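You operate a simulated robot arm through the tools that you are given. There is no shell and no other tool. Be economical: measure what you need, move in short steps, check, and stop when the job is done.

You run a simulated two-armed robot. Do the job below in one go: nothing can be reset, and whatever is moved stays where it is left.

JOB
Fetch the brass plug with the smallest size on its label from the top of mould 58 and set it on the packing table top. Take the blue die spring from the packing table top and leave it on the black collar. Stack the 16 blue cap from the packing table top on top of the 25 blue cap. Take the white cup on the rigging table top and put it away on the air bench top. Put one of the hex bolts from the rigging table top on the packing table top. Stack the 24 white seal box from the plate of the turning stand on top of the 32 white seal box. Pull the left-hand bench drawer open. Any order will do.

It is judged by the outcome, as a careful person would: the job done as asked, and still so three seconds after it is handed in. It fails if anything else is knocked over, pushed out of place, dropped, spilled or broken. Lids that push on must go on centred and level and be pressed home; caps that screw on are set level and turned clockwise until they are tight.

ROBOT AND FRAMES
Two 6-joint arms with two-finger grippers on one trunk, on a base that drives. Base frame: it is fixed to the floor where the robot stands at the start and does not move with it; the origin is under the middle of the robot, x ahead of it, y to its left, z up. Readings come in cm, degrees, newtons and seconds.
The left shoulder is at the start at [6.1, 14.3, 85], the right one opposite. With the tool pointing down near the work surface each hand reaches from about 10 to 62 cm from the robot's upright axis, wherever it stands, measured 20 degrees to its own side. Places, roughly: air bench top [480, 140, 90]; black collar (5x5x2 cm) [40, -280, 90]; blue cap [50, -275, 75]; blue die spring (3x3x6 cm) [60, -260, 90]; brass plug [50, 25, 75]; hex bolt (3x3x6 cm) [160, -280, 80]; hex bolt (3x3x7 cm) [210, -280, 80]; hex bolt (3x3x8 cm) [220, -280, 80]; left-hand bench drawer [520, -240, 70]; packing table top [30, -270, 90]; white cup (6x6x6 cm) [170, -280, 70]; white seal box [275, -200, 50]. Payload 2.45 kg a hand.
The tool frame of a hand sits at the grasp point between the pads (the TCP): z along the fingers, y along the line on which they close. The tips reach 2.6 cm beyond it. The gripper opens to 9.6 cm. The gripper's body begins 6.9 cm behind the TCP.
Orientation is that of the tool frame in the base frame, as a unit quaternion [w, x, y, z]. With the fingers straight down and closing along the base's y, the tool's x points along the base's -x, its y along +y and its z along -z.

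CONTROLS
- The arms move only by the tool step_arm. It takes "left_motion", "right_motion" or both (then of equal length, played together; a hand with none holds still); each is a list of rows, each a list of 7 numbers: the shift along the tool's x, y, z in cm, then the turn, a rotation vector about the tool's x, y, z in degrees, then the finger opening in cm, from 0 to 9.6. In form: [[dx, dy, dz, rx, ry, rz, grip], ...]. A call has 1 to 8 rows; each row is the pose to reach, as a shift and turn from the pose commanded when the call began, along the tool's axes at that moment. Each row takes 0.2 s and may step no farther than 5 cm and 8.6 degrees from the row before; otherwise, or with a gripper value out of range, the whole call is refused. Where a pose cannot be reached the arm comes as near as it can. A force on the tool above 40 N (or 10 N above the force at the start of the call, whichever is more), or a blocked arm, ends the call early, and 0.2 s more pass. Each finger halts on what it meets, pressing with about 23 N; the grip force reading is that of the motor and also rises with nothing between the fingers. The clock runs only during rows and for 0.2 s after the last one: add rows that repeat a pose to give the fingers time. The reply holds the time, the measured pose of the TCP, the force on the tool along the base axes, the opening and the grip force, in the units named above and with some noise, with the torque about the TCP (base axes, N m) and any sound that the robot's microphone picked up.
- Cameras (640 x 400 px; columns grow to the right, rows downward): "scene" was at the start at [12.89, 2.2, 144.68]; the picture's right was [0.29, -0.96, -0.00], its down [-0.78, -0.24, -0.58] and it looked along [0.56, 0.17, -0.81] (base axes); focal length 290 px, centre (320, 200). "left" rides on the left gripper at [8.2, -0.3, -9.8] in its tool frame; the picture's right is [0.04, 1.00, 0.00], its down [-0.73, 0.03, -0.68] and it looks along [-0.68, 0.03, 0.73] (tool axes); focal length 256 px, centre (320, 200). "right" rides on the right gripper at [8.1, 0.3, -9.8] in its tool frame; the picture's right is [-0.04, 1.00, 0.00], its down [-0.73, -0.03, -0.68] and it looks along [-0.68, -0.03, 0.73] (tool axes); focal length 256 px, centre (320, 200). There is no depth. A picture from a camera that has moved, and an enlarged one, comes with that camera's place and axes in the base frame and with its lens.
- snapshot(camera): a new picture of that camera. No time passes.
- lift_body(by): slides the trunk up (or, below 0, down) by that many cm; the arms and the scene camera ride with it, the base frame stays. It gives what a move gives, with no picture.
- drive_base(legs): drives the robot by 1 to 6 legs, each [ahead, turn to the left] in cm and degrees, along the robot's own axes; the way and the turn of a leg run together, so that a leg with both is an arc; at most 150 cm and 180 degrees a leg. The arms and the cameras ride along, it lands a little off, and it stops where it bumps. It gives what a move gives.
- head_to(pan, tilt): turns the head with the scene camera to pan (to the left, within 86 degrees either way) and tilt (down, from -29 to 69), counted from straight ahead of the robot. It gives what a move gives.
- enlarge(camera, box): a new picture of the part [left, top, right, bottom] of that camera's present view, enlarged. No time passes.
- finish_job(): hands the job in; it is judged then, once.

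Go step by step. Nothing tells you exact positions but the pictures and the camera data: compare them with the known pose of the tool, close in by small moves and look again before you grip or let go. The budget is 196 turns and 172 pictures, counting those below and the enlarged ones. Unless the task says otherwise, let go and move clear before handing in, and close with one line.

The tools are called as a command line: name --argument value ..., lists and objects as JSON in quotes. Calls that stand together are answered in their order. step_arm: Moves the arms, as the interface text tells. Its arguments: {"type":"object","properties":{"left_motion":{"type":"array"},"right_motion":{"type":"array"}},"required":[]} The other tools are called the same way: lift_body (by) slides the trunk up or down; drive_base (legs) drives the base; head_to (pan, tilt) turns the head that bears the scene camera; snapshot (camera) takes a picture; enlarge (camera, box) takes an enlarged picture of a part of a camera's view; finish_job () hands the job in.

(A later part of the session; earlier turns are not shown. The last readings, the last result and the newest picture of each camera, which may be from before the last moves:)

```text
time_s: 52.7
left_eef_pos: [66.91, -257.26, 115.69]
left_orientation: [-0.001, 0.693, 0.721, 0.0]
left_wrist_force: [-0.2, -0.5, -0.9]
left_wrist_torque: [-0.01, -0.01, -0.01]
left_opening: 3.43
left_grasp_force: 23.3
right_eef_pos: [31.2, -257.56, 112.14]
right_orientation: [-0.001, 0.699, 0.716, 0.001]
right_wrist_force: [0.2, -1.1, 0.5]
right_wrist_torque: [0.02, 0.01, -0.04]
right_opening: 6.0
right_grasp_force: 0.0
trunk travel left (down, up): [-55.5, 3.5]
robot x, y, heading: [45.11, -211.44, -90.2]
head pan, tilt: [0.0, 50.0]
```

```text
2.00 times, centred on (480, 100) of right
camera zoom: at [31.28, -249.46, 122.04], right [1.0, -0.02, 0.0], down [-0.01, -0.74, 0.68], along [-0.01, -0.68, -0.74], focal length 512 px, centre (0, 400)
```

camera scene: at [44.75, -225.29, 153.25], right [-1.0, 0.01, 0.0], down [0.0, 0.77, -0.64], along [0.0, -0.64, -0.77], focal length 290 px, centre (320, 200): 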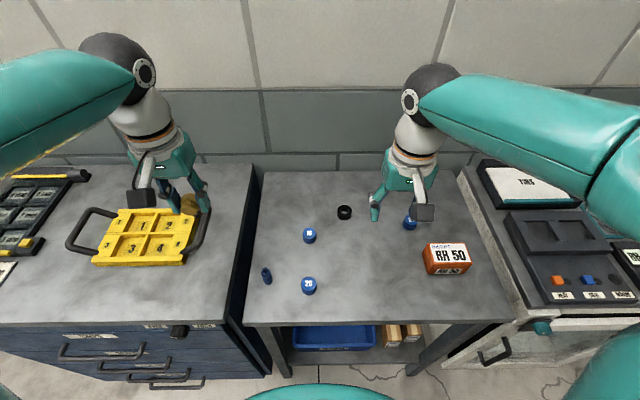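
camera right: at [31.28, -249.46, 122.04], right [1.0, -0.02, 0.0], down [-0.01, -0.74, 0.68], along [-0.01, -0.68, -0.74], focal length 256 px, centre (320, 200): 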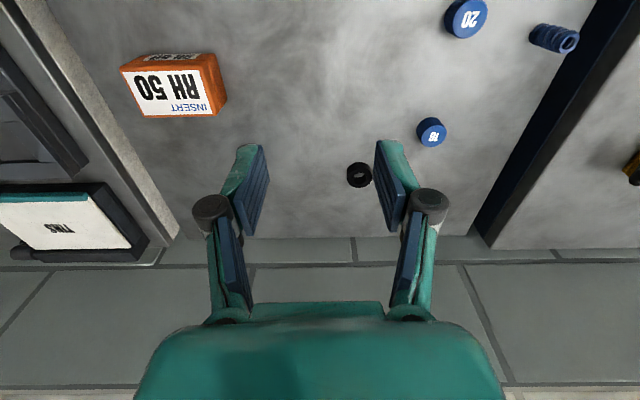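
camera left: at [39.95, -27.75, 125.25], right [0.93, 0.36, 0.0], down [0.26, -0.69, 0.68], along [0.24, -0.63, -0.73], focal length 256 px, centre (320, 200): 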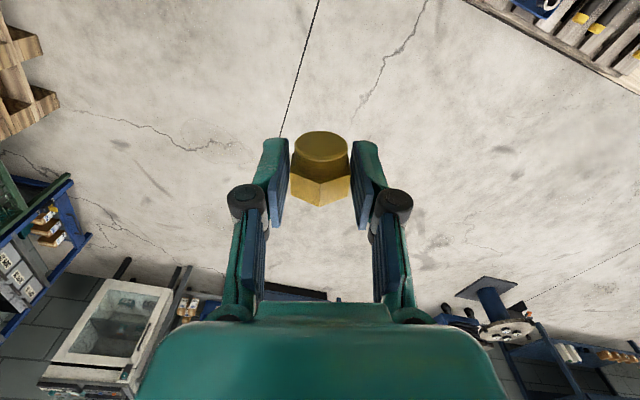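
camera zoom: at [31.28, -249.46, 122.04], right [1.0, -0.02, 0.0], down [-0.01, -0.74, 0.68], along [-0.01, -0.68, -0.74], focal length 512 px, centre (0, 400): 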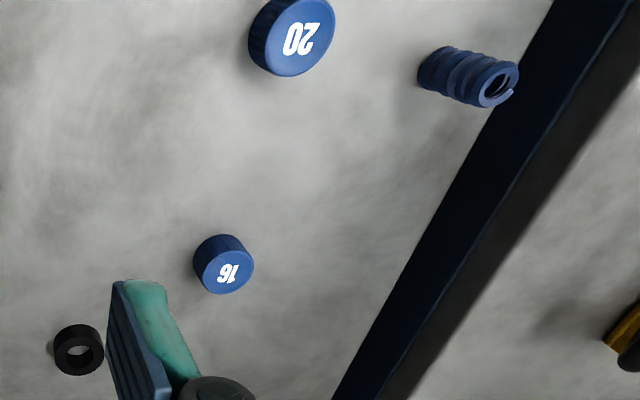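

Cap 16 is at about [47.5, -268], the collar at [37.9, -274.6], the spring stands at [57.4, -256], table top z≈86. I'll first move the right hand aside, then bring the plug over a free spot near [30, -258] and tilt it upright.

step_arm --right_motion '[[1.5, -4.5, -1, 0, 0, 0, 6], [3, -9, -2, 0, 0, 0, 6], [4.5, -13.5, -3, 0, 0, 0, 6], [6, -18, -3, 0, 0, 0, 6], [7, -22.5, -3, 0, 0, 0, 6]]'

step_arm --left_motion '[[0, -4.5, 0, 0, 0, 0, 1.8], [0, -9, 0, 0, -8, 0, 1.8], [0, -13.5, 0, 0, -16, 0, 1.8], [0, -18, 0, 0, -24, 0, 1.8], [0, -22.5, 0, 0, -32, 0, 1.8], [0, -27, 0, 0, -40, 0, 1.8], [0, -31.5, 0, 0, -48, 0, 1.8], [0, -36, 0, 0, -56, 0, 1.8]]'

snapshot --camera "scene"

```text
time_s: 53.9
left_eef_pos: [66.98, -257.08, 115.62]
left_orientation: [0.0, 0.693, 0.721, 0.0]
left_wrist_force: [0.4, -0.4, -0.9]
left_wrist_torque: [0.0, 0.01, 0.02]
left_opening: 3.41
left_grasp_force: 23.2
right_eef_pos: [8.32, -250.9, 115.22]
right_orientation: [0.0, 0.698, 0.716, 0.002]
right_wrist_force: [-0.3, 0.8, 0.2]
right_wrist_torque: [0.0, -0.01, 0.01]
right_opening: 5.99
right_grasp_force: 0.0
trunk travel left (down, up): [-55.5, 3.5]
robot x, y, heading: [44.74, -211.19, -90.3]
head pan, tilt: [0.0, 50.0]
```

```text
time_s: 55.7
left_eef_pos: [31.45, -258.74, 116.11]
left_orientation: [0.338, 0.608, 0.639, -0.328]
left_wrist_force: [0.1, -0.6, -1.4]
left_wrist_torque: [0.05, 0.04, 0.03]
left_opening: 3.44
left_grasp_force: 23.4
right_eef_pos: [8.4, -250.86, 115.12]
right_orientation: [0.001, 0.698, 0.716, 0.001]
right_wrist_force: [-0.7, -0.2, -0.7]
right_wrist_torque: [-0.01, 0.01, -0.03]
right_opening: 6.0
right_grasp_force: 0.1
trunk travel left (down, up): [-55.5, 3.5]
robot x, y, heading: [45.05, -211.67, -90.2]
head pan, tilt: [0.0, 50.0]
```

```text
138 pictures are left
camera scene: at [44.61, -225.28, 153.26], right [-1.0, 0.01, 0.0], down [0.0, 0.77, -0.64], along [0.0, -0.64, -0.77], focal length 290 px, centre (320, 200)
```

scene: 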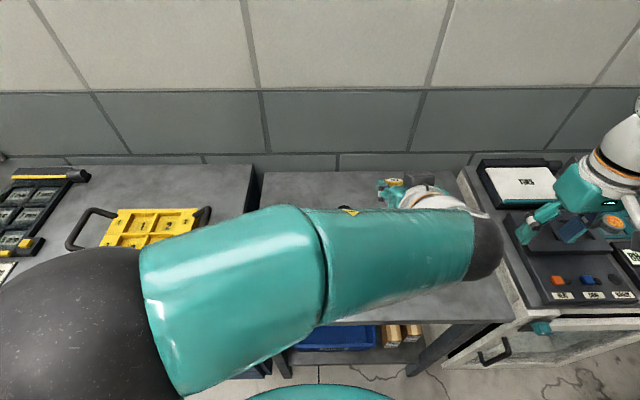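

The left forearm would sweep low over the caps if I set the plug down there, so I'll take the left hand back out and first move the spring and cap with the right hand; then there's room for the plug.

step_arm --left_motion '[[0, 4.5, 0, 0, 8, 0, 1.8], [0, 9, 0, 0, 16, 0, 1.8], [0, 13.5, 0, 0, 24, 0, 1.8], [0, 18, 0, 0, 32, 0, 1.8], [0, 22.5, 0, 0, 40, 0, 1.8], [0, 27, 0, 0, 48, 0, 1.8], [0, 31.5, 0, 0, 56, 0, 1.8], [0, 36, 0, 0, 56, 0, 1.8]]'

step_arm --left_motion '[[2, 2, -3, 0, 0, 0, 1.8], [4, 5, -6, 0, 0, 0, 1.8], [6, 8, -8, 0, 0, 0, 1.8]]' --right_motion '[[0, 4.5, 0, 0, 0, 0, 7], [0, 9, 0, 0, 0, 0, 7], [0, 13.5, 0, 0, 0, 0, 7]]'

snapshot --camera "scene"

snapshot --camera "right"

```text
time_s: 57.5
left_eef_pos: [67.14, -256.92, 115.96]
left_orientation: [-0.001, 0.694, 0.72, 0.0]
left_wrist_force: [-0.3, 0.3, -1.4]
left_wrist_torque: [-0.01, -0.02, 0.0]
left_opening: 3.42
left_grasp_force: 22.7
right_eef_pos: [8.28, -250.83, 115.23]
right_orientation: [-0.001, 0.698, 0.716, 0.0]
right_wrist_force: [0.6, 1.0, -0.5]
right_wrist_torque: [-0.02, 0.01, 0.05]
right_opening: 6.01
right_grasp_force: 0.1
trunk travel left (down, up): [-55.5, 3.5]
robot x, y, heading: [45.11, -211.65, -90.1]
head pan, tilt: [0.0, 50.0]
```

```text
time_s: 58.3
left_eef_pos: [74.97, -250.77, 124.04]
left_orientation: [-0.001, 0.693, 0.721, 0.0]
left_wrist_force: [0.0, -0.1, -1.3]
left_wrist_torque: [-0.01, 0.04, 0.01]
left_opening: 3.43
left_grasp_force: 23.3
right_eef_pos: [22.49, -250.71, 115.23]
right_orientation: [-0.001, 0.698, 0.716, 0.0]
right_wrist_force: [0.2, -0.3, 0.2]
right_wrist_torque: [-0.06, 0.03, 0.0]
right_opening: 7.0
right_grasp_force: 0.0
trunk travel left (down, up): [-55.5, 3.5]
robot x, y, heading: [44.85, -211.71, -90.3]
head pan, tilt: [0.0, 50.0]
```

```text
137 pictures are left
camera scene: at [44.97, -225.17, 153.27], right [-1.0, 0.01, 0.0], down [0.0, 0.77, -0.64], along [0.0, -0.64, -0.77], focal length 290 px, centre (320, 200)
```

scene: 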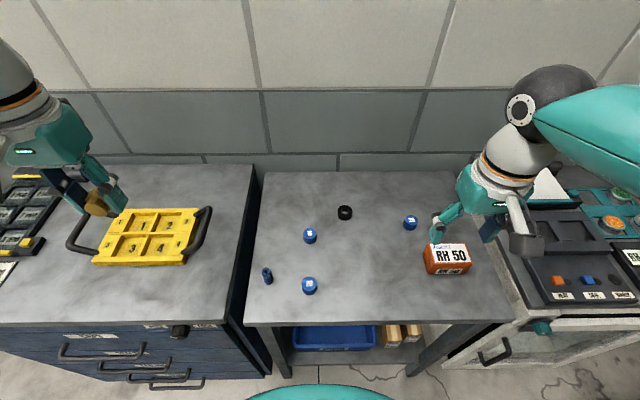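

```text
136 pictures are left
camera right: at [22.57, -242.63, 125.05], right [1.0, -0.02, 0.0], down [-0.01, -0.73, 0.68], along [-0.01, -0.68, -0.73], focal length 256 px, centre (320, 200)
```

right: 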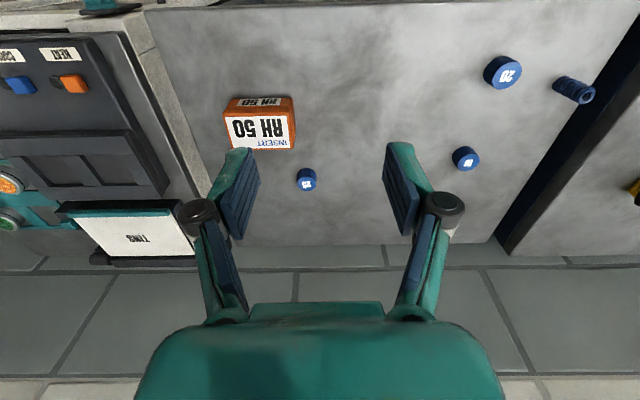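

Now the third cap is in plain view. Enlarging for labels and position.

enlarge --camera "scene" --box '[300, 190, 460, 290]'

enlarge --camera "right" --box '[260, 100, 420, 200]'

```text
4.00 times, centred on (380, 240) of scene
camera zoom: at [44.97, -225.17, 153.27], right [-1.0, 0.01, 0.0], down [0.0, 0.77, -0.64], along [0.0, -0.64, -0.77], focal length 1161 px, centre (80, 40)
```

zoom: 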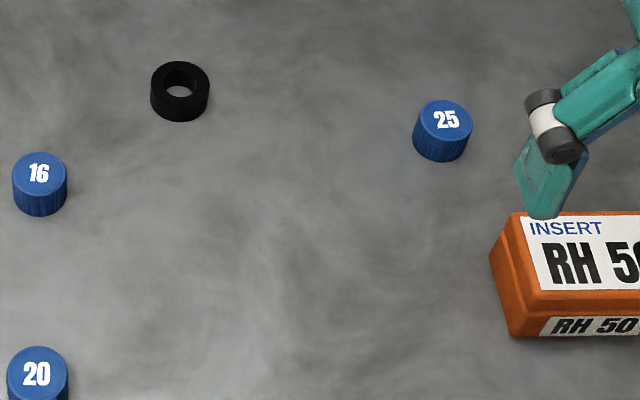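

```text
4.00 times, centred on (340, 150) of right
camera zoom: at [22.57, -242.63, 125.05], right [1.0, -0.02, 0.0], down [-0.01, -0.73, 0.68], along [-0.01, -0.68, -0.73], focal length 1024 px, centre (240, 400)
```

zoom: 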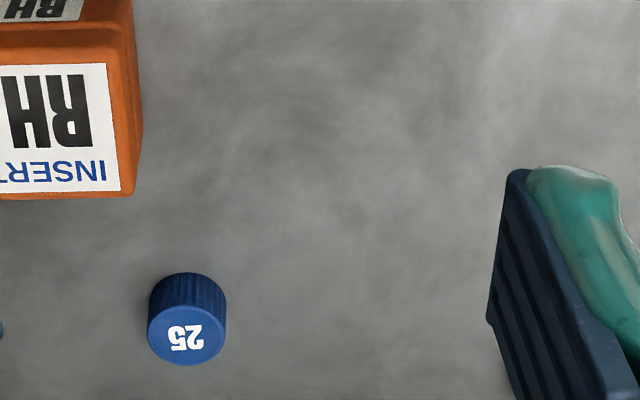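

Cap 25 is at about [19.6, -273, top 88]. Far items need the hand leaning forward, so I'll pitch the right hand 24° and move over the spring at [57.4, -256].

step_arm --right_motion '[[-0.8, 4.4, 0, 0, -4, 0, 6], [-1.6, 8.8, 0, 0, -8, 0, 6], [-2.4, 13.2, 1, 0, -12, 0, 6], [-3.2, 17.6, 2, 0, -16, 0, 6], [-4, 22, 4, 0, -20, 0, 6], [-4.8, 26.4, 6, 0, -24, 0, 6], [-5.5, 30.8, 8, 0, -24, 0, 6], [-6.1, 34.8, 10, 0, -24, 0, 6]]'

snapshot --camera "right"

snapshot --camera "scene"

```text
time_s: 60.1
left_eef_pos: [74.89, -250.93, 123.87]
left_orientation: [-0.001, 0.692, 0.722, 0.0]
left_wrist_force: [0.6, -1.0, -1.4]
left_wrist_torque: [-0.02, 0.03, 0.01]
left_opening: 3.42
left_grasp_force: 22.9
right_eef_pos: [56.64, -256.24, 105.64]
right_orientation: [0.154, 0.686, 0.696, -0.145]
right_wrist_force: [-0.3, 0.1, 0.0]
right_wrist_torque: [0.02, 0.02, -0.03]
right_opening: 5.99
right_grasp_force: 0.1
trunk travel left (down, up): [-55.5, 3.5]
robot x, y, heading: [44.69, -211.44, -90.4]
head pan, tilt: [0.0, 50.0]
```

```text
133 pictures are left
camera right: at [56.73, -244.81, 111.25], right [1.0, -0.02, 0.03], down [-0.03, -0.39, 0.92], along [-0.01, -0.92, -0.39], focal length 256 px, centre (320, 200)
```

right: 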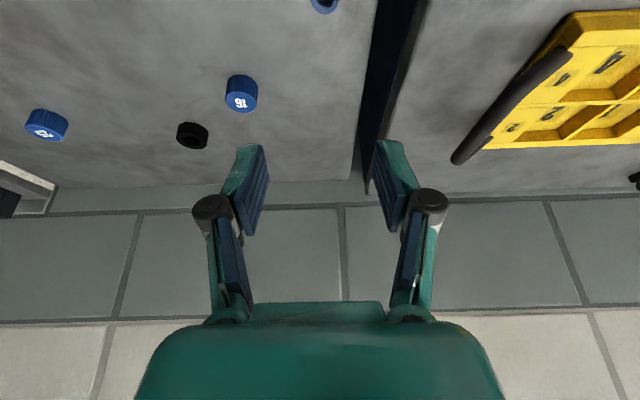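

```text
132 pictures are left
camera scene: at [44.84, -225.32, 153.26], right [-1.0, 0.01, 0.0], down [0.0, 0.77, -0.64], along [0.0, -0.64, -0.77], focal length 290 px, centre (320, 200)
```

scene: 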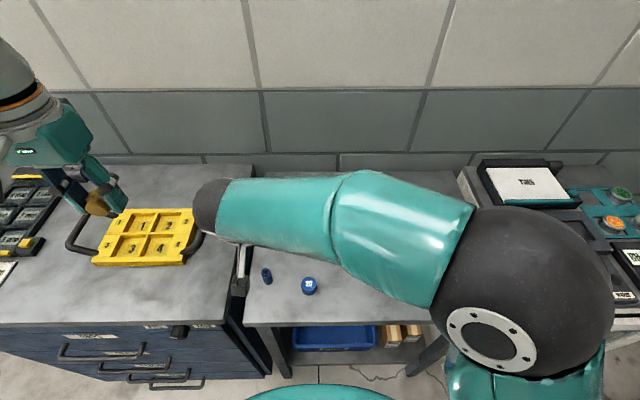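

The hand is leaning as planned. I'll lower to just above the spring and check with the scene and left cameras.

step_arm --right_motion '[[1.5, 0.3, 3.2, 0, 0, 0, 6], [3, 0.5, 6.4, 0, 0, 0, 6], [4.3, 0.7, 9.2, 0, 0, 0, 6], [4.3, 0.7, 9.2, 0, 0, 0, 6]]'

snapshot --camera "left"

enlarge --camera "scene" --box '[180, 220, 340, 320]'

```text
time_s: 61.0
left_eef_pos: [74.68, -250.86, 123.81]
left_orientation: [0.0, 0.693, 0.721, 0.0]
left_wrist_force: [0.6, -0.3, -1.2]
left_wrist_torque: [-0.02, 0.0, -0.04]
left_opening: 3.41
left_grasp_force: 22.6
right_eef_pos: [56.74, -258.09, 102.31]
right_orientation: [0.215, 0.697, 0.669, -0.141]
right_wrist_force: [0.3, -0.7, -0.3]
right_wrist_torque: [-0.01, -0.01, 0.0]
right_opening: 5.98
right_grasp_force: 0.0
trunk travel left (down, up): [-55.5, 3.5]
robot x, y, heading: [44.64, -211.83, -90.5]
head pan, tilt: [0.0, 50.0]
stopped in row 4 (right hand): the arm was blocked; the commanded pose is now the measured one
```

```text
131 pictures are left
camera left: at [74.06, -242.74, 133.59], right [1.0, 0.08, 0.0], down [0.06, -0.73, 0.68], along [0.05, -0.68, -0.73], focal length 256 px, centre (320, 200)
```

left: 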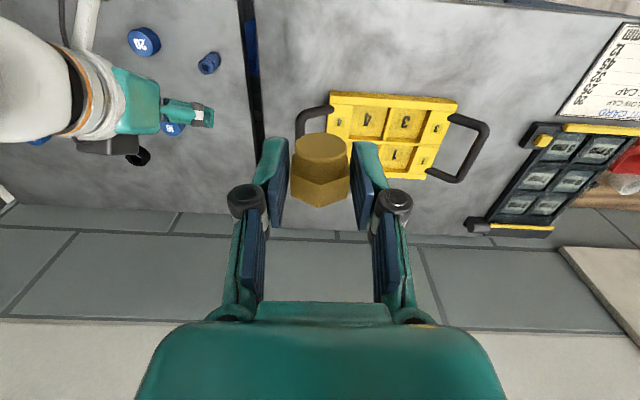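

```text
4.00 times, centred on (260, 270) of scene
camera zoom: at [44.71, -225.29, 153.06], right [-1.0, 0.01, 0.0], down [0.0, 0.77, -0.64], along [0.0, -0.64, -0.77], focal length 1161 px, centre (560, -80)
```

zoom: 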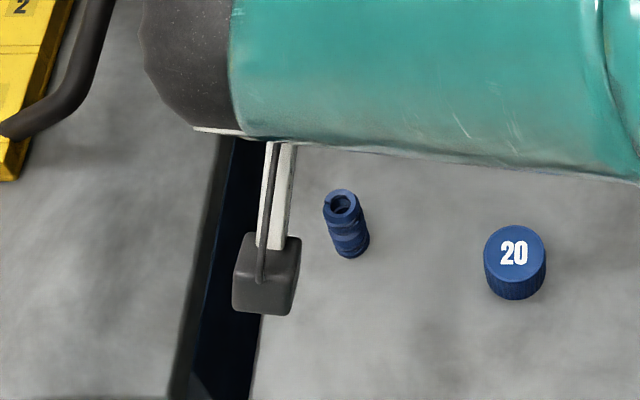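

The right arm is blocked when it reaches across (elbow near the body), though nothing on the table moved. I'll withdraw it, straighten it, and shift the robot to the right so the left hand can serve all of this table.

step_arm --right_motion '[[0, 0, -4, 0, 0, 0, 6], [0, 0, -8, 0, 0, 0, 6], [0, -4, -11, 1, 6, -0.7, 6], [0, -8, -13, 2.2, 12, -1.4, 6], [0, -12, -15, 3.4, 18, -2.2, 6], [0, -16, -15, 4.5, 24, -3, 6], [0, -20, -15, 5.7, 29.4, -3.7, 6], [0, -24, -15, 5.7, 29.4, -3.7, 6]]'

snapshot --camera "scene"

```text
time_s: 62.9
left_eef_pos: [74.74, -250.85, 124.07]
left_orientation: [0.001, 0.693, 0.721, 0.0]
left_wrist_force: [0.9, 0.1, -0.9]
left_wrist_torque: [-0.03, -0.03, -0.02]
left_opening: 3.42
left_grasp_force: 22.9
right_eef_pos: [31.57, -250.35, 112.83]
right_orientation: [-0.001, 0.697, 0.717, 0.001]
right_wrist_force: [-0.6, -0.2, 0.1]
right_wrist_torque: [-0.02, 0.0, 0.02]
right_opening: 5.99
right_grasp_force: 0.1
trunk travel left (down, up): [-55.5, 3.5]
robot x, y, heading: [45.01, -211.6, -90.2]
head pan, tilt: [0.0, 50.0]
```

```text
129 pictures are left
camera scene: at [44.65, -225.2, 153.27], right [-1.0, 0.01, 0.0], down [0.0, 0.77, -0.64], along [0.0, -0.64, -0.77], focal length 290 px, centre (320, 200)
```

scene: 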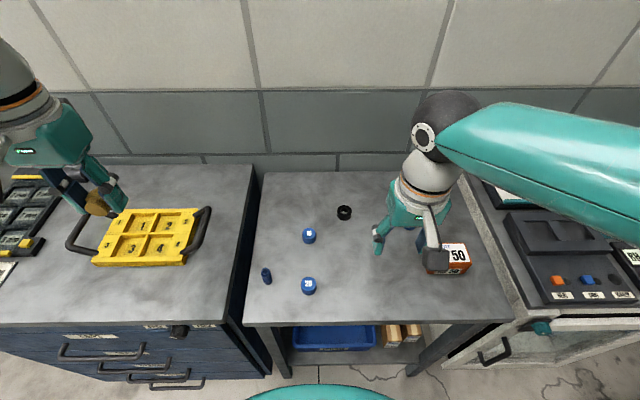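

Everything on the table is in place. Now shifting the robot ~23 cm to its right.

drive_base --legs '[[-32, 0], [0, -40], [36, 0], [0, 40]]'

snapshot --camera "scene"

```text
time_s: 71.2
left_eef_pos: [52.15, -246.22, 124.09]
left_orientation: [-0.001, 0.687, 0.727, 0.0]
left_wrist_force: [-0.5, -1.3, -0.7]
left_wrist_torque: [0.03, 0.02, -0.02]
left_opening: 3.4
left_grasp_force: 22.7
right_eef_pos: [9.03, -246.58, 112.8]
right_orientation: [-0.002, 0.691, 0.723, 0.001]
right_wrist_force: [-0.5, 0.1, 1.0]
right_wrist_torque: [0.01, 0.03, 0.03]
right_opening: 5.99
right_grasp_force: 0.0
trunk travel left (down, up): [-55.5, 3.5]
robot x, y, heading: [19.93, -207.62, -89.5]
head pan, tilt: [0.0, 50.0]
```

```text
128 pictures are left
camera scene: at [19.94, -221.22, 153.26], right [-1.0, -0.01, 0.0], down [-0.01, 0.77, -0.64], along [0.01, -0.64, -0.77], focal length 290 px, centre (320, 200)
```

scene: 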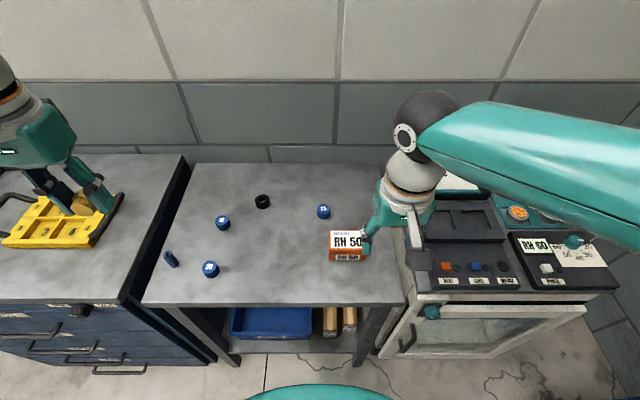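

I'll advance 6 cm more, and look at the left hand's plug.

drive_base --legs '[[6.3, -0.5]]'

step_arm --left_motion '[[0, -4.5, 0, 0, -8, 0, 1.8], [0, -9, 0, 0, -16, 0, 1.8], [0, -13.5, 0, 0, -24, 0, 1.8], [0, -17, 0, 0, -32, 0, 1.8], [0, -19, 0, 0, -40, 0, 1.8], [0, -19, 0, 0, -48, 0, 1.8], [0, -19, 0, 0, -56, 0, 1.8], [0, -19, 0, 0, -64, 0, 1.8]]'

snapshot --camera "scene"

snapshot --camera "left"

```text
time_s: 72.1
left_eef_pos: [51.82, -253.2, 123.97]
left_orientation: [-0.002, 0.69, 0.723, 0.002]
left_wrist_force: [0.2, -0.1, -0.9]
left_wrist_torque: [0.1, 0.0, 0.02]
left_opening: 3.41
left_grasp_force: 22.6
right_eef_pos: [8.65, -252.91, 112.86]
right_orientation: [-0.004, 0.695, 0.719, 0.001]
right_wrist_force: [0.4, -0.4, -0.2]
right_wrist_torque: [0.06, 0.03, -0.02]
right_opening: 5.99
right_grasp_force: 0.0
trunk travel left (down, up): [-55.5, 3.5]
robot x, y, heading: [19.83, -213.87, -90.4]
head pan, tilt: [0.0, 50.0]
```

```text
time_s: 73.9
left_eef_pos: [32.92, -253.65, 124.06]
left_orientation: [0.381, 0.587, 0.612, -0.368]
left_wrist_force: [0.0, -0.2, -1.1]
left_wrist_torque: [-0.01, 0.01, -0.03]
left_opening: 3.41
left_grasp_force: 23.0
right_eef_pos: [8.7, -252.64, 112.77]
right_orientation: [-0.003, 0.694, 0.72, -0.001]
right_wrist_force: [0.0, -0.3, -1.1]
right_wrist_torque: [-0.01, 0.02, 0.03]
right_opening: 6.0
right_grasp_force: 0.1
trunk travel left (down, up): [-55.5, 3.5]
robot x, y, heading: [20.16, -213.65, -90.0]
head pan, tilt: [0.0, 50.0]
```

```text
127 pictures are left
camera scene: at [19.92, -227.44, 153.26], right [-1.0, 0.0, 0.0], down [0.0, 0.77, -0.64], along [0.0, -0.64, -0.77], focal length 290 px, centre (320, 200)
```

scene: 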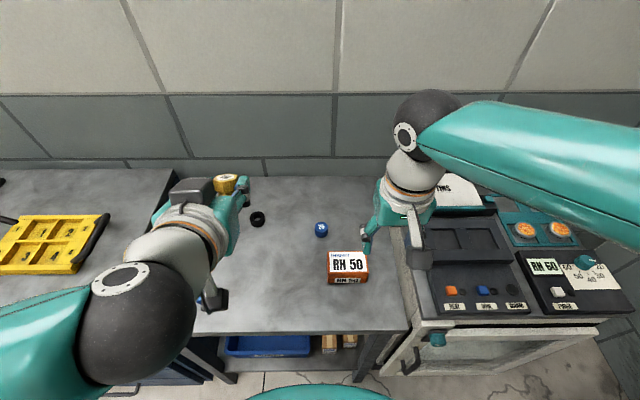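

```text
126 pictures are left
camera left: at [31.97, -241.29, 120.98], right [1.0, 0.06, -0.04], down [0.02, 0.29, 0.96], along [0.07, -0.95, 0.29], focal length 256 px, centre (320, 200)
```

left: 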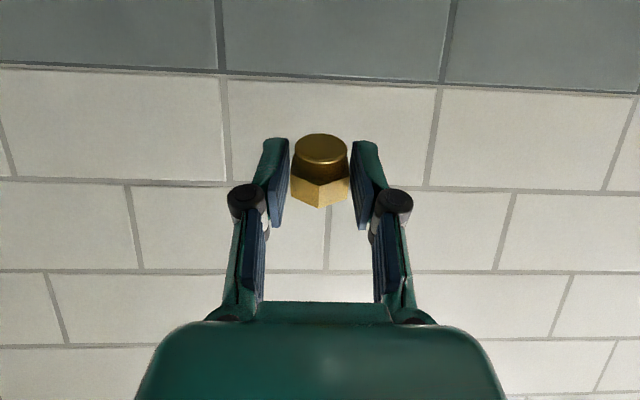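

The plug now has its threads down and label up; the hand's camera hangs below it, so I'll set the plug near the table's front (camera stays outside the edge). Lowering with a final tilt to 72°.

step_arm --left_motion '[[3.6, 0, 1.75, 0, -2, 0, 1.8], [7.2, 0, 3.5, 0, -4, 0, 1.8], [10.8, 0, 5.25, 0, -6, 0, 1.8], [14.4, 0, 7, 0, -8, 0, 1.8], [18, 0, 8.75, 0, -8, 0, 1.8], [21.6, 0, 10.5, 0, -8, 0, 1.8], [25.2, 0, 12.25, 0, -8, 0, 1.8], [28.8, 0, 14, 0, -8, 0, 1.8]]'

snapshot --camera "scene"

snapshot --camera "left"

```text
time_s: 75.7
left_eef_pos: [28.01, -260.65, 93.21]
left_orientation: [0.424, 0.556, 0.582, -0.417]
left_wrist_force: [-6.1, 10.6, 21.3]
left_wrist_torque: [3.85, 0.47, 0.93]
left_opening: 3.42
left_grasp_force: 22.7
left hand out of reach, approached as far as the arm can: row 2, 3, 4, 5, 6, 7, 8
right_eef_pos: [8.8, -252.58, 112.97]
right_orientation: [-0.003, 0.694, 0.72, 0.0]
right_wrist_force: [0.2, -0.4, -1.2]
right_wrist_torque: [0.03, 0.01, -0.01]
right_opening: 6.0
right_grasp_force: 0.0
trunk travel left (down, up): [-55.5, 3.5]
robot x, y, heading: [19.93, -213.34, -89.9]
head pan, tilt: [0.0, 50.0]
stopped in row 8 (left hand): the force on the tool passed its limit at 180 N (the readings are from after the stop); the commanded pose is now the measured one
```

```text
125 pictures are left
camera scene: at [19.96, -227.25, 153.3], right [-1.0, 0.0, 0.0], down [0.0, 0.77, -0.64], along [0.0, -0.64, -0.77], focal length 290 px, centre (320, 200)
```

scene: 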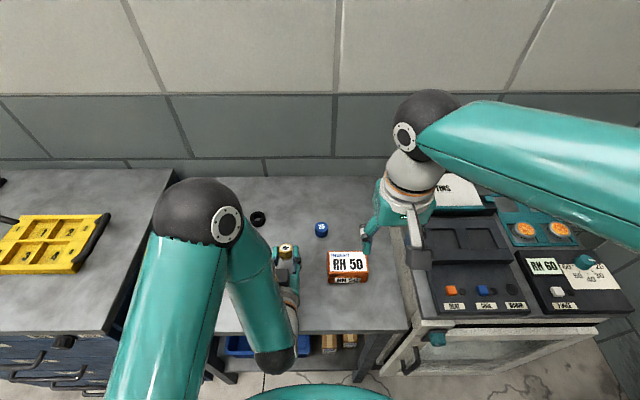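

```text
124 pictures are left
camera left: at [27.17, -248.8, 88.2], right [1.0, 0.05, -0.05], down [0.03, 0.43, 0.9], along [0.07, -0.9, 0.43], focal length 256 px, centre (320, 200)
```

left: 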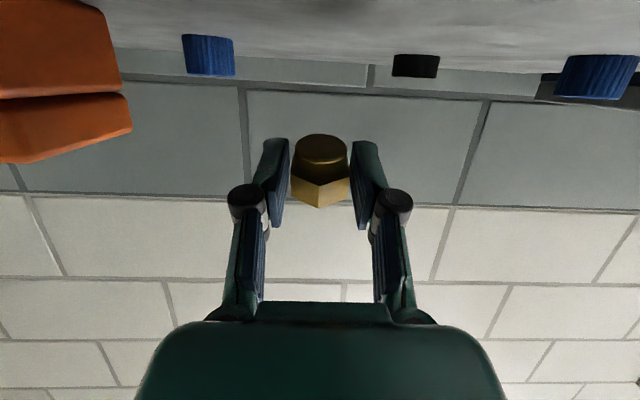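

The camera bracket met the table when pitched that far, and the arm ran out of reach. I'll raise the hand and use less pitch (~50°).

step_arm --left_motion '[[-3.8, 0, -1.2, 0, 0, 0, 1.8], [-7.6, 0, -2.4, 0, 5, 0, 1.8], [-11.4, 0, -3.5, 0, 12, 0, 1.8], [-11.4, 0, -3.5, 0, 19, 0, 1.8], [-11.4, 0, -3.5, 0, 23, 0, 1.8]]'

snapshot --camera "scene"

snapshot --camera "left"

```text
time_s: 76.9
left_eef_pos: [28.22, -260.72, 105.04]
left_orientation: [0.299, 0.627, 0.656, -0.295]
left_wrist_force: [0.1, -0.1, -1.8]
left_wrist_torque: [0.01, 0.0, 0.01]
left_opening: 3.43
left_grasp_force: 22.7
left hand out of reach, approached as far as the arm can: row 1, 2
right_eef_pos: [8.8, -252.75, 112.94]
right_orientation: [-0.002, 0.694, 0.72, 0.0]
right_wrist_force: [0.0, -0.2, -0.2]
right_wrist_torque: [0.01, 0.0, -0.01]
right_opening: 6.01
right_grasp_force: 0.1
trunk travel left (down, up): [-55.5, 3.5]
robot x, y, heading: [20.12, -213.98, -90.1]
head pan, tilt: [0.0, 50.0]
```

```text
123 pictures are left
camera scene: at [19.93, -227.41, 153.26], right [-1.0, 0.0, 0.0], down [0.0, 0.77, -0.64], along [0.0, -0.64, -0.77], focal length 290 px, centre (320, 200)
```

scene: 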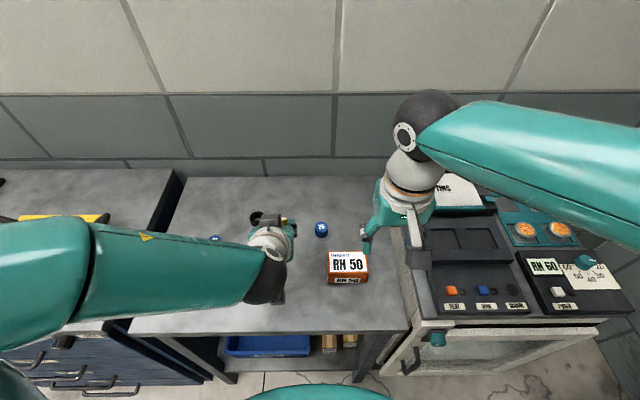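

```text
122 pictures are left
camera left: at [27.4, -247.89, 105.08], right [1.0, 0.06, -0.04], down [0.04, 0.04, 1.0], along [0.07, -1.0, 0.04], focal length 256 px, centre (320, 200)
```

left: 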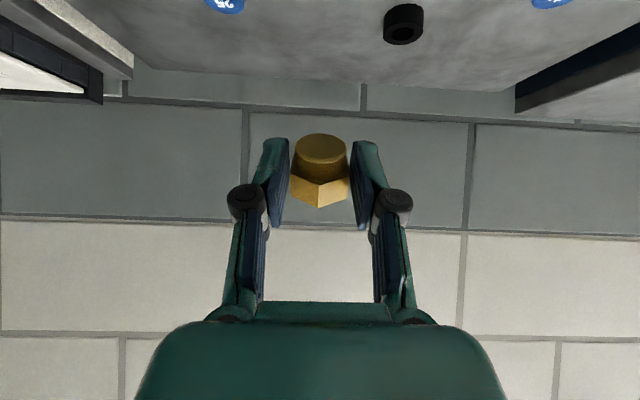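

At 50° pitch the pose is reachable. I'll lower toward the table at about [28, -261].

step_arm --left_motion '[[2.7, 0, 2.25, 0, 0, 0, 1.8], [5.4, 0, 4.5, 0, 0, 0, 1.8], [8.1, 0, 6.75, 0, 0, 0, 1.8], [10.7, 0, 9, 0, 0, 0, 1.8], [10.7, 0, 9, 0, 0, 0, 1.8]]'

snapshot --camera "scene"

snapshot --camera "left"

```text
time_s: 78.1
left_eef_pos: [28.05, -260.71, 90.91]
left_orientation: [0.3, 0.627, 0.655, -0.296]
left_wrist_force: [0.2, 0.0, -1.2]
left_wrist_torque: [0.02, 0.0, 0.01]
left_opening: 3.4
left_grasp_force: 23.3
right_eef_pos: [8.71, -252.62, 112.9]
right_orientation: [-0.003, 0.694, 0.72, 0.0]
right_wrist_force: [-0.2, -0.8, 0.2]
right_wrist_torque: [0.01, 0.0, 0.02]
right_opening: 6.0
right_grasp_force: 0.1
trunk travel left (down, up): [-55.5, 3.5]
robot x, y, heading: [19.98, -214.01, -90.1]
head pan, tilt: [0.0, 50.0]
```

```text
121 pictures are left
camera scene: at [19.9, -227.42, 153.26], right [-1.0, 0.0, 0.0], down [0.0, 0.77, -0.64], along [0.0, -0.64, -0.77], focal length 290 px, centre (320, 200)
```

scene: 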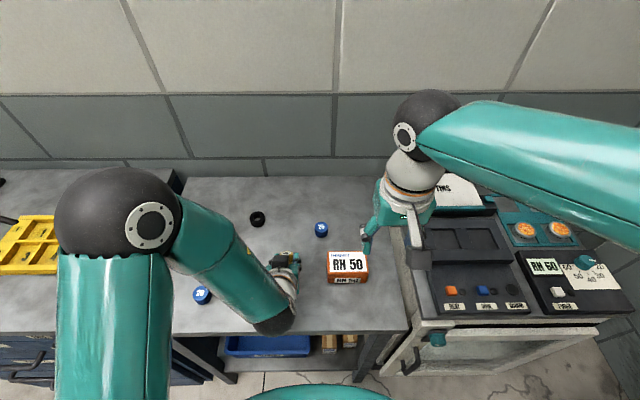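

```text
120 pictures are left
camera left: at [27.21, -247.96, 90.96], right [1.0, 0.06, -0.04], down [0.04, 0.05, 1.0], along [0.07, -1.0, 0.04], focal length 256 px, centre (320, 200)
```

left: 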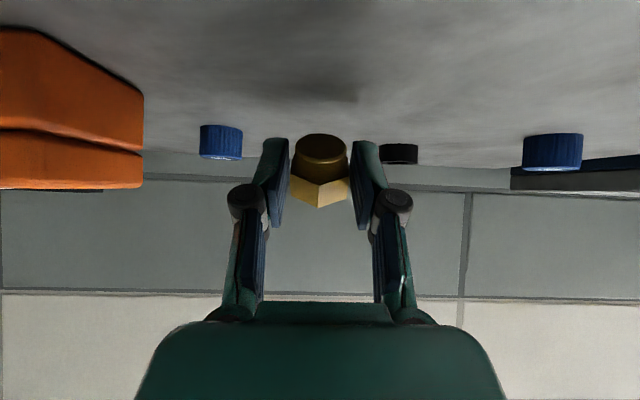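

Good clear posture. Creeping down until the plug's rim touches.

step_arm --left_motion '[[0.38, 0, 0.32, 0, 0, 0, 1.8], [0.77, 0, 0.64, 0, 0, 0, 1.8], [1.15, 0, 0.96, 0, 0, 0, 1.8], [1.45, 0, 1.2, 0, 0, 0, 1.8]]'

enlarge --camera "scene" --box '[240, 230, 340, 292]'

snapshot --camera "left"

```text
time_s: 79.1
left_eef_pos: [28.04, -260.82, 89.01]
left_orientation: [0.3, 0.627, 0.655, -0.296]
left_wrist_force: [0.3, 0.5, -1.6]
left_wrist_torque: [0.04, 0.02, 0.01]
left_opening: 3.42
left_grasp_force: 23.1
right_eef_pos: [8.7, -252.74, 112.89]
right_orientation: [-0.003, 0.694, 0.72, 0.0]
right_wrist_force: [0.6, -1.2, 1.0]
right_wrist_torque: [-0.02, 0.02, 0.0]
right_opening: 5.98
right_grasp_force: 0.2
trunk travel left (down, up): [-55.5, 3.5]
robot x, y, heading: [20.09, -213.86, -89.9]
head pan, tilt: [0.0, 50.0]
```

```text
6.40 times, centred on (290, 261) of scene
camera zoom: at [19.9, -227.51, 153.25], right [-1.0, 0.0, 0.0], down [0.0, 0.77, -0.64], along [0.0, -0.64, -0.77], focal length 1858 px, centre (512, -190)
```

zoom: 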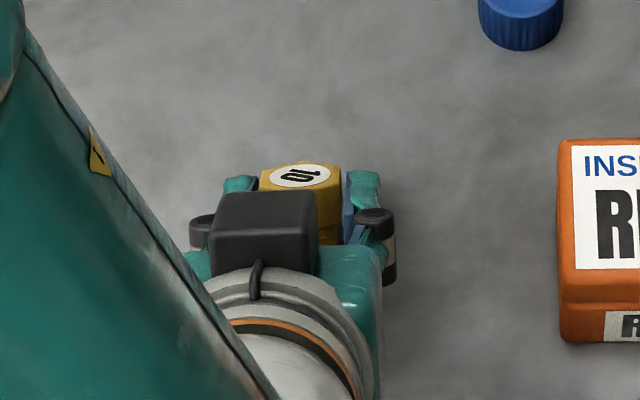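

```text
118 pictures are left
camera left: at [27.22, -247.99, 89.06], right [1.0, 0.06, -0.04], down [0.04, 0.05, 1.0], along [0.07, -1.0, 0.04], focal length 256 px, centre (320, 200)
```

left: 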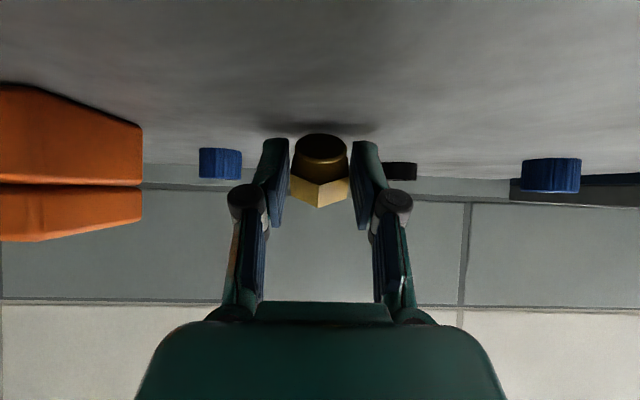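

Almost touching. Continuing down in tiny steps.

step_arm --left_motion '[[0.2, 0, 0.16, 0, 0, 0, 1.8], [0.38, 0, 0.32, 0, 0, 0, 1.8], [0.57, 0, 0.48, 0, 0, 0, 1.8], [0.77, 0, 0.64, 0, 0, 0, 1.8]]'

snapshot --camera "left"

```text
time_s: 80.3
left_eef_pos: [28.01, -260.9, 88.69]
left_orientation: [0.306, 0.624, 0.652, -0.302]
left_wrist_force: [0.8, 6.8, 14.2]
left_wrist_torque: [-0.01, -0.28, 0.07]
left_opening: 3.38
left_grasp_force: 23.7
right_eef_pos: [8.69, -252.65, 112.93]
right_orientation: [-0.002, 0.694, 0.72, 0.0]
right_wrist_force: [-0.3, 0.4, -0.6]
right_wrist_torque: [0.01, -0.03, 0.04]
right_opening: 5.99
right_grasp_force: 0.0
trunk travel left (down, up): [-55.5, 3.5]
robot x, y, heading: [20.15, -214.27, -90.1]
head pan, tilt: [0.0, 50.0]
stopped in row 4 (left hand): the force on the tool passed its limit at 41 N (the readings are from after the stop); the commanded pose is now the measured one
```

```text
117 pictures are left
camera left: at [27.11, -248.2, 88.39], right [1.0, 0.06, -0.04], down [0.04, 0.07, 1.0], along [0.07, -1.0, 0.06], focal length 256 px, centre (320, 200)
```

left: 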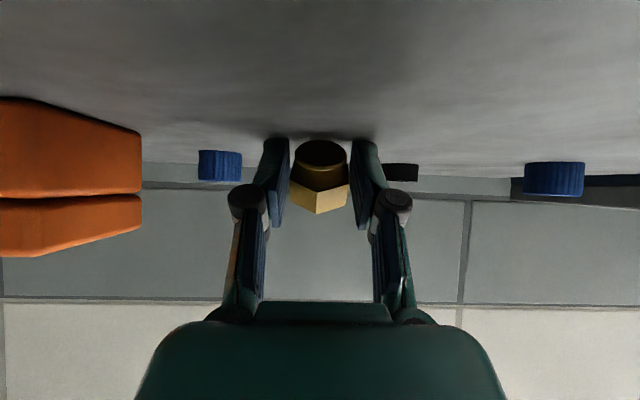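

The plug touches the table with ~14 N. I'll draw the hand back ~1.5 cm so the plug pivots up onto its thread end.

step_arm --left_motion '[[0.28, 0, -0.25, 0, -1, 0, 1.8], [0.55, 0, -0.52, 0, -2, 0, 1.8], [0.82, 0, -0.78, 0, -3, 0, 1.8], [1.08, 0, -1.05, 0, -4, 0, 1.8]]'

snapshot --camera "left"

enlarge --camera "scene" --box '[240, 230, 340, 292]'

```text
time_s: 81.3
left_eef_pos: [27.9, -259.71, 88.5]
left_orientation: [0.331, 0.611, 0.642, -0.325]
left_wrist_force: [1.0, -14.8, 30.9]
left_wrist_torque: [0.89, -0.47, -0.24]
left_opening: 3.38
left_grasp_force: 22.6
right_eef_pos: [8.73, -252.66, 113.02]
right_orientation: [-0.002, 0.694, 0.72, 0.0]
right_wrist_force: [0.2, 0.2, 0.5]
right_wrist_torque: [0.01, -0.03, 0.0]
right_opening: 5.99
right_grasp_force: 0.2
trunk travel left (down, up): [-55.5, 3.5]
robot x, y, heading: [19.82, -213.97, -90.0]
head pan, tilt: [0.0, 50.0]
```

```text
116 pictures are left
camera left: at [27.0, -246.96, 87.34], right [1.0, 0.06, -0.04], down [0.04, 0.14, 0.99], along [0.07, -0.99, 0.14], focal length 256 px, centre (320, 200)
```

left: 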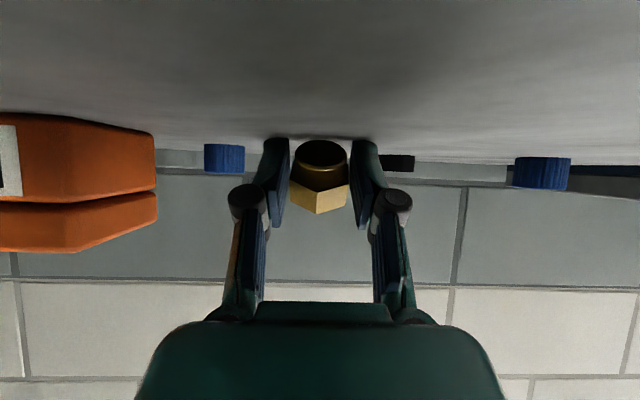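

```text
6.40 times, centred on (290, 261) of scene
camera zoom: at [19.86, -227.45, 153.29], right [-1.0, 0.0, 0.0], down [0.0, 0.77, -0.64], along [0.0, -0.64, -0.77], focal length 1858 px, centre (512, -190)
```

zoom: 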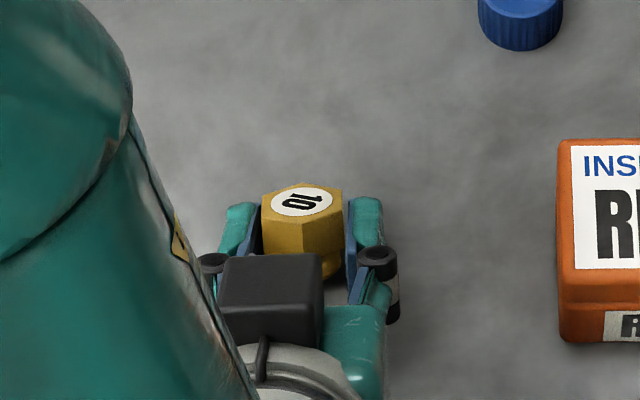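

The plug leans ~33° yet. I'll lift slightly, draw back and pitch a bit more so the plug will stand when released.

step_arm --left_motion '[[-0.8, 0, -0.6, 0, 0, 0, 1.8], [-0.9, 0, -2.2, 0, 0, 0, 1.8], [0, 0, -3.8, 0, 0, 0, 1.8], [1, 0, -5, 0, -4, 0, 1.8], [1, 0, -5, 0, -8, 0, 1.8], [1, 0, -5, 0, -11, 0, 1.8]]'

snapshot --camera "left"

```text
time_s: 82.7
left_eef_pos: [26.57, -259.23, 91.02]
left_orientation: [0.388, 0.583, 0.606, -0.377]
left_wrist_force: [-4.0, 16.1, 19.1]
left_wrist_torque: [3.55, 0.16, 0.61]
left_opening: 3.39
left_grasp_force: 23.6
left hand out of reach, approached as far as the arm can: row 2, 3, 4, 5, 6
right_eef_pos: [8.61, -252.44, 113.13]
right_orientation: [-0.002, 0.695, 0.719, -0.001]
right_wrist_force: [0.0, 0.7, 0.0]
right_wrist_torque: [0.0, -0.03, 0.0]
right_opening: 6.0
right_grasp_force: 0.0
trunk travel left (down, up): [-55.5, 3.5]
robot x, y, heading: [20.19, -213.52, -90.1]
head pan, tilt: [0.0, 50.0]
```

```text
114 pictures are left
camera left: at [25.75, -247.03, 87.54], right [1.0, 0.05, -0.04], down [0.02, 0.31, 0.95], along [0.06, -0.95, 0.31], focal length 256 px, centre (320, 200)
```

left: 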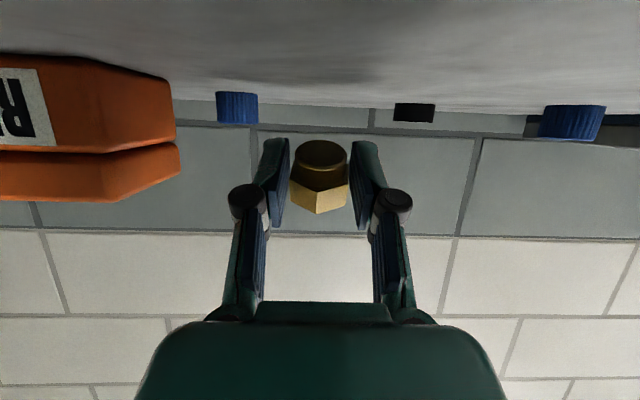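

Further pitch isn't reachable here, so I'll return to ~55°, where the lean is within the plug's tipping limit (it should settle onto its thread end), and lower again.

step_arm --left_motion '[[-1.2, 0, 0.5, 0, 4, 0, 1.8], [-1.2, 0, 1.4, 0, 8, 0, 1.8], [-1.2, 0, 1.4, 0, 10, 0, 1.8], [-1.2, 0, 1.4, 0, 10, 0, 1.8]]'

```text
time_s: 83.7
left_eef_pos: [26.75, -261.4, 91.2]
left_orientation: [0.333, 0.611, 0.64, -0.326]
left_wrist_force: [-0.5, 0.5, -0.9]
left_wrist_torque: [-0.01, 0.02, -0.02]
left_opening: 3.38
left_grasp_force: 22.8
right_eef_pos: [8.68, -252.85, 112.92]
right_orientation: [-0.003, 0.694, 0.72, 0.0]
right_wrist_force: [-0.3, 0.4, 0.3]
right_wrist_torque: [0.03, 0.0, 0.02]
right_opening: 6.01
right_grasp_force: 0.1
trunk travel left (down, up): [-55.5, 3.5]
robot x, y, heading: [20.01, -214.13, -90.3]
head pan, tilt: [0.0, 50.0]
```

Lowering to contact.

step_arm --left_motion '[[0.8, 0, 0.55, 0, 0, 0, 1.8], [1.5, 0, 1.05, 0, 0, 0, 1.8], [1.75, 0, 1.2, 0, 0, 0, 1.8], [1.95, 0, 1.33, 0, 0, 0, 1.8], [2.1, 0, 1.45, 0, 0, 0, 1.8]]'

```text
time_s: 84.9
left_eef_pos: [26.53, -261.46, 88.85]
left_orientation: [0.333, 0.611, 0.639, -0.328]
left_wrist_force: [2.4, -0.1, 11.6]
left_wrist_torque: [1.91, -0.05, -0.36]
left_opening: 3.35
left_grasp_force: 23.3
right_eef_pos: [8.64, -252.61, 112.96]
right_orientation: [-0.003, 0.694, 0.72, 0.0]
right_wrist_force: [-0.4, 0.4, 0.1]
right_wrist_torque: [0.01, 0.02, 0.0]
right_opening: 5.98
right_grasp_force: 0.1
trunk travel left (down, up): [-55.5, 3.5]
robot x, y, heading: [20.15, -213.61, -90.2]
head pan, tilt: [0.0, 50.0]
```

The torque shows the camera housing is what touches. I'll ease the pitch by 3° and let the plug itself make contact, then drag back slightly.

step_arm --left_motion '[[0, 0, 0, 0, 3.5, 0, 1.8], [0.15, 0, 0.1, 0, 3.5, 0, 1.8], [0.25, 0, 0.15, 0, 3.5, 0, 1.8]]'

step_arm --left_motion '[[0.3, 0, -0.3, 0, 0, 0, 1.8], [0.55, 0, -0.65, 0, 0, 0, 1.8], [0.75, 0, -1.0, 0, 0, 0, 1.8]]'

enlarge --camera "scene" --box '[240, 230, 340, 292]'

snapshot --camera "left"

```text
time_s: 85.7
left_eef_pos: [26.65, -261.45, 88.64]
left_orientation: [0.314, 0.621, 0.649, -0.309]
left_wrist_force: [1.1, 1.9, 6.1]
left_wrist_torque: [-0.08, -0.12, 0.05]
left_opening: 3.38
left_grasp_force: 23.5
right_eef_pos: [8.7, -252.66, 112.98]
right_orientation: [-0.002, 0.694, 0.72, 0.0]
right_wrist_force: [0.1, 0.6, 0.4]
right_wrist_torque: [-0.02, 0.02, 0.0]
right_opening: 6.03
right_grasp_force: 0.0
trunk travel left (down, up): [-55.5, 3.5]
robot x, y, heading: [20.16, -213.66, -90.1]
head pan, tilt: [0.0, 50.0]
```

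```text
time_s: 86.5
left_eef_pos: [26.53, -260.27, 88.54]
left_orientation: [0.314, 0.62, 0.649, -0.309]
left_wrist_force: [-0.5, -8.0, 14.3]
left_wrist_torque: [-0.4, -0.19, -0.12]
left_opening: 3.36
left_grasp_force: 22.5
right_eef_pos: [8.72, -252.66, 112.98]
right_orientation: [-0.002, 0.694, 0.72, 0.0]
right_wrist_force: [0.0, -0.8, -0.7]
right_wrist_torque: [-0.02, 0.04, -0.01]
right_opening: 5.99
right_grasp_force: 0.1
trunk travel left (down, up): [-55.5, 3.5]
robot x, y, heading: [20.03, -213.68, -90.1]
head pan, tilt: [0.0, 50.0]
```

```text
6.40 times, centred on (290, 261) of scene
camera zoom: at [19.87, -227.44, 153.27], right [-1.0, 0.0, 0.0], down [0.0, 0.77, -0.64], along [0.0, -0.64, -0.77], focal length 1858 px, centre (512, -190)
```

zoom: 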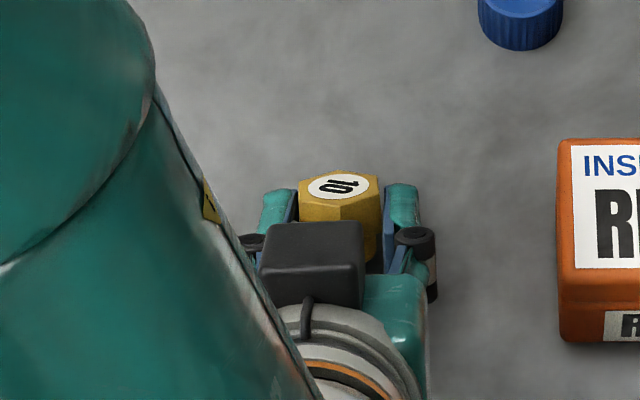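

```text
112 pictures are left
camera left: at [25.66, -247.54, 88.04], right [1.0, 0.06, -0.04], down [0.04, 0.09, 1.0], along [0.07, -0.99, 0.09], focal length 256 px, centre (320, 200)
```

left: 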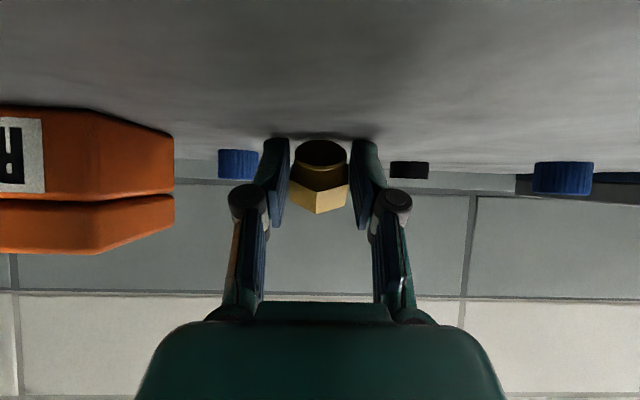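

The fingers pull the head back with ~8 N, which favours it standing up. Releasing gently.

step_arm --left_motion '[[0.1, 0, -0.2, 0, 0, 0, 3.2], [0.2, 0, -0.4, 0, 0, 0, 3.5], [0.2, 0, -0.4, 0, 0, 0, 4], [0.2, 0, -0.4, 0, 0, 0, 5], [0.2, 0, -0.4, 0, 0, 0, 5]]'

enlarge --camera "scene" --box '[240, 230, 340, 292]'

snapshot --camera "left"

```text
time_s: 87.7
left_eef_pos: [26.63, -259.64, 88.43]
left_orientation: [0.312, 0.621, 0.65, -0.306]
left_wrist_force: [-0.6, 0.8, 1.9]
left_wrist_torque: [0.03, -0.03, 0.0]
left_opening: 5.07
left_grasp_force: 0.1
right_eef_pos: [8.7, -252.73, 112.89]
right_orientation: [-0.003, 0.695, 0.719, 0.001]
right_wrist_force: [0.2, -0.1, 0.1]
right_wrist_torque: [-0.01, 0.0, 0.0]
right_opening: 6.02
right_grasp_force: 0.0
trunk travel left (down, up): [-55.5, 3.5]
robot x, y, heading: [20.14, -213.56, -90.2]
head pan, tilt: [0.0, 50.0]
```

```text
6.40 times, centred on (290, 261) of scene
camera zoom: at [19.88, -227.46, 153.25], right [-1.0, 0.0, 0.0], down [0.0, 0.77, -0.64], along [0.0, -0.64, -0.77], focal length 1858 px, centre (512, -190)
```

zoom: 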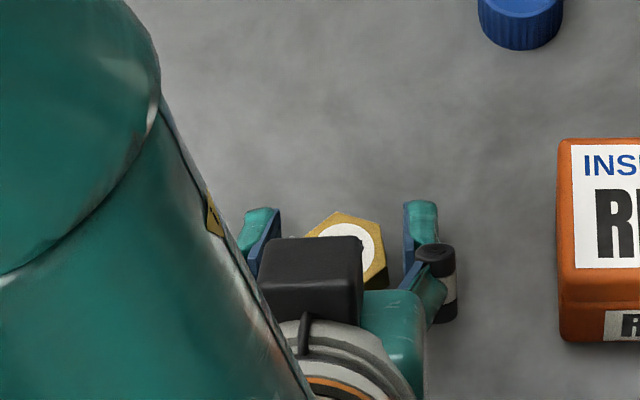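

```text
110 pictures are left
camera left: at [25.72, -246.93, 88.04], right [1.0, 0.06, -0.04], down [0.04, 0.08, 1.0], along [0.07, -0.99, 0.08], focal length 256 px, centre (320, 200)
```

left: 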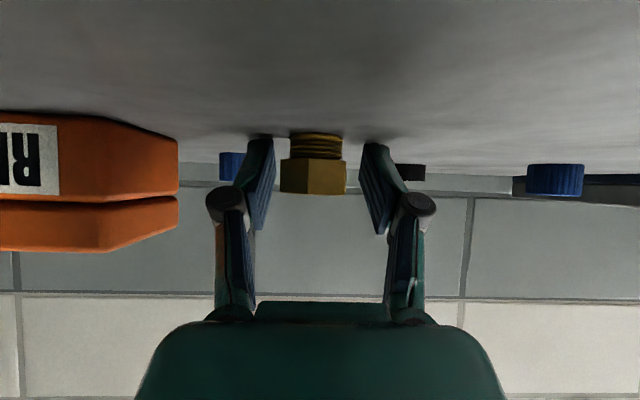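

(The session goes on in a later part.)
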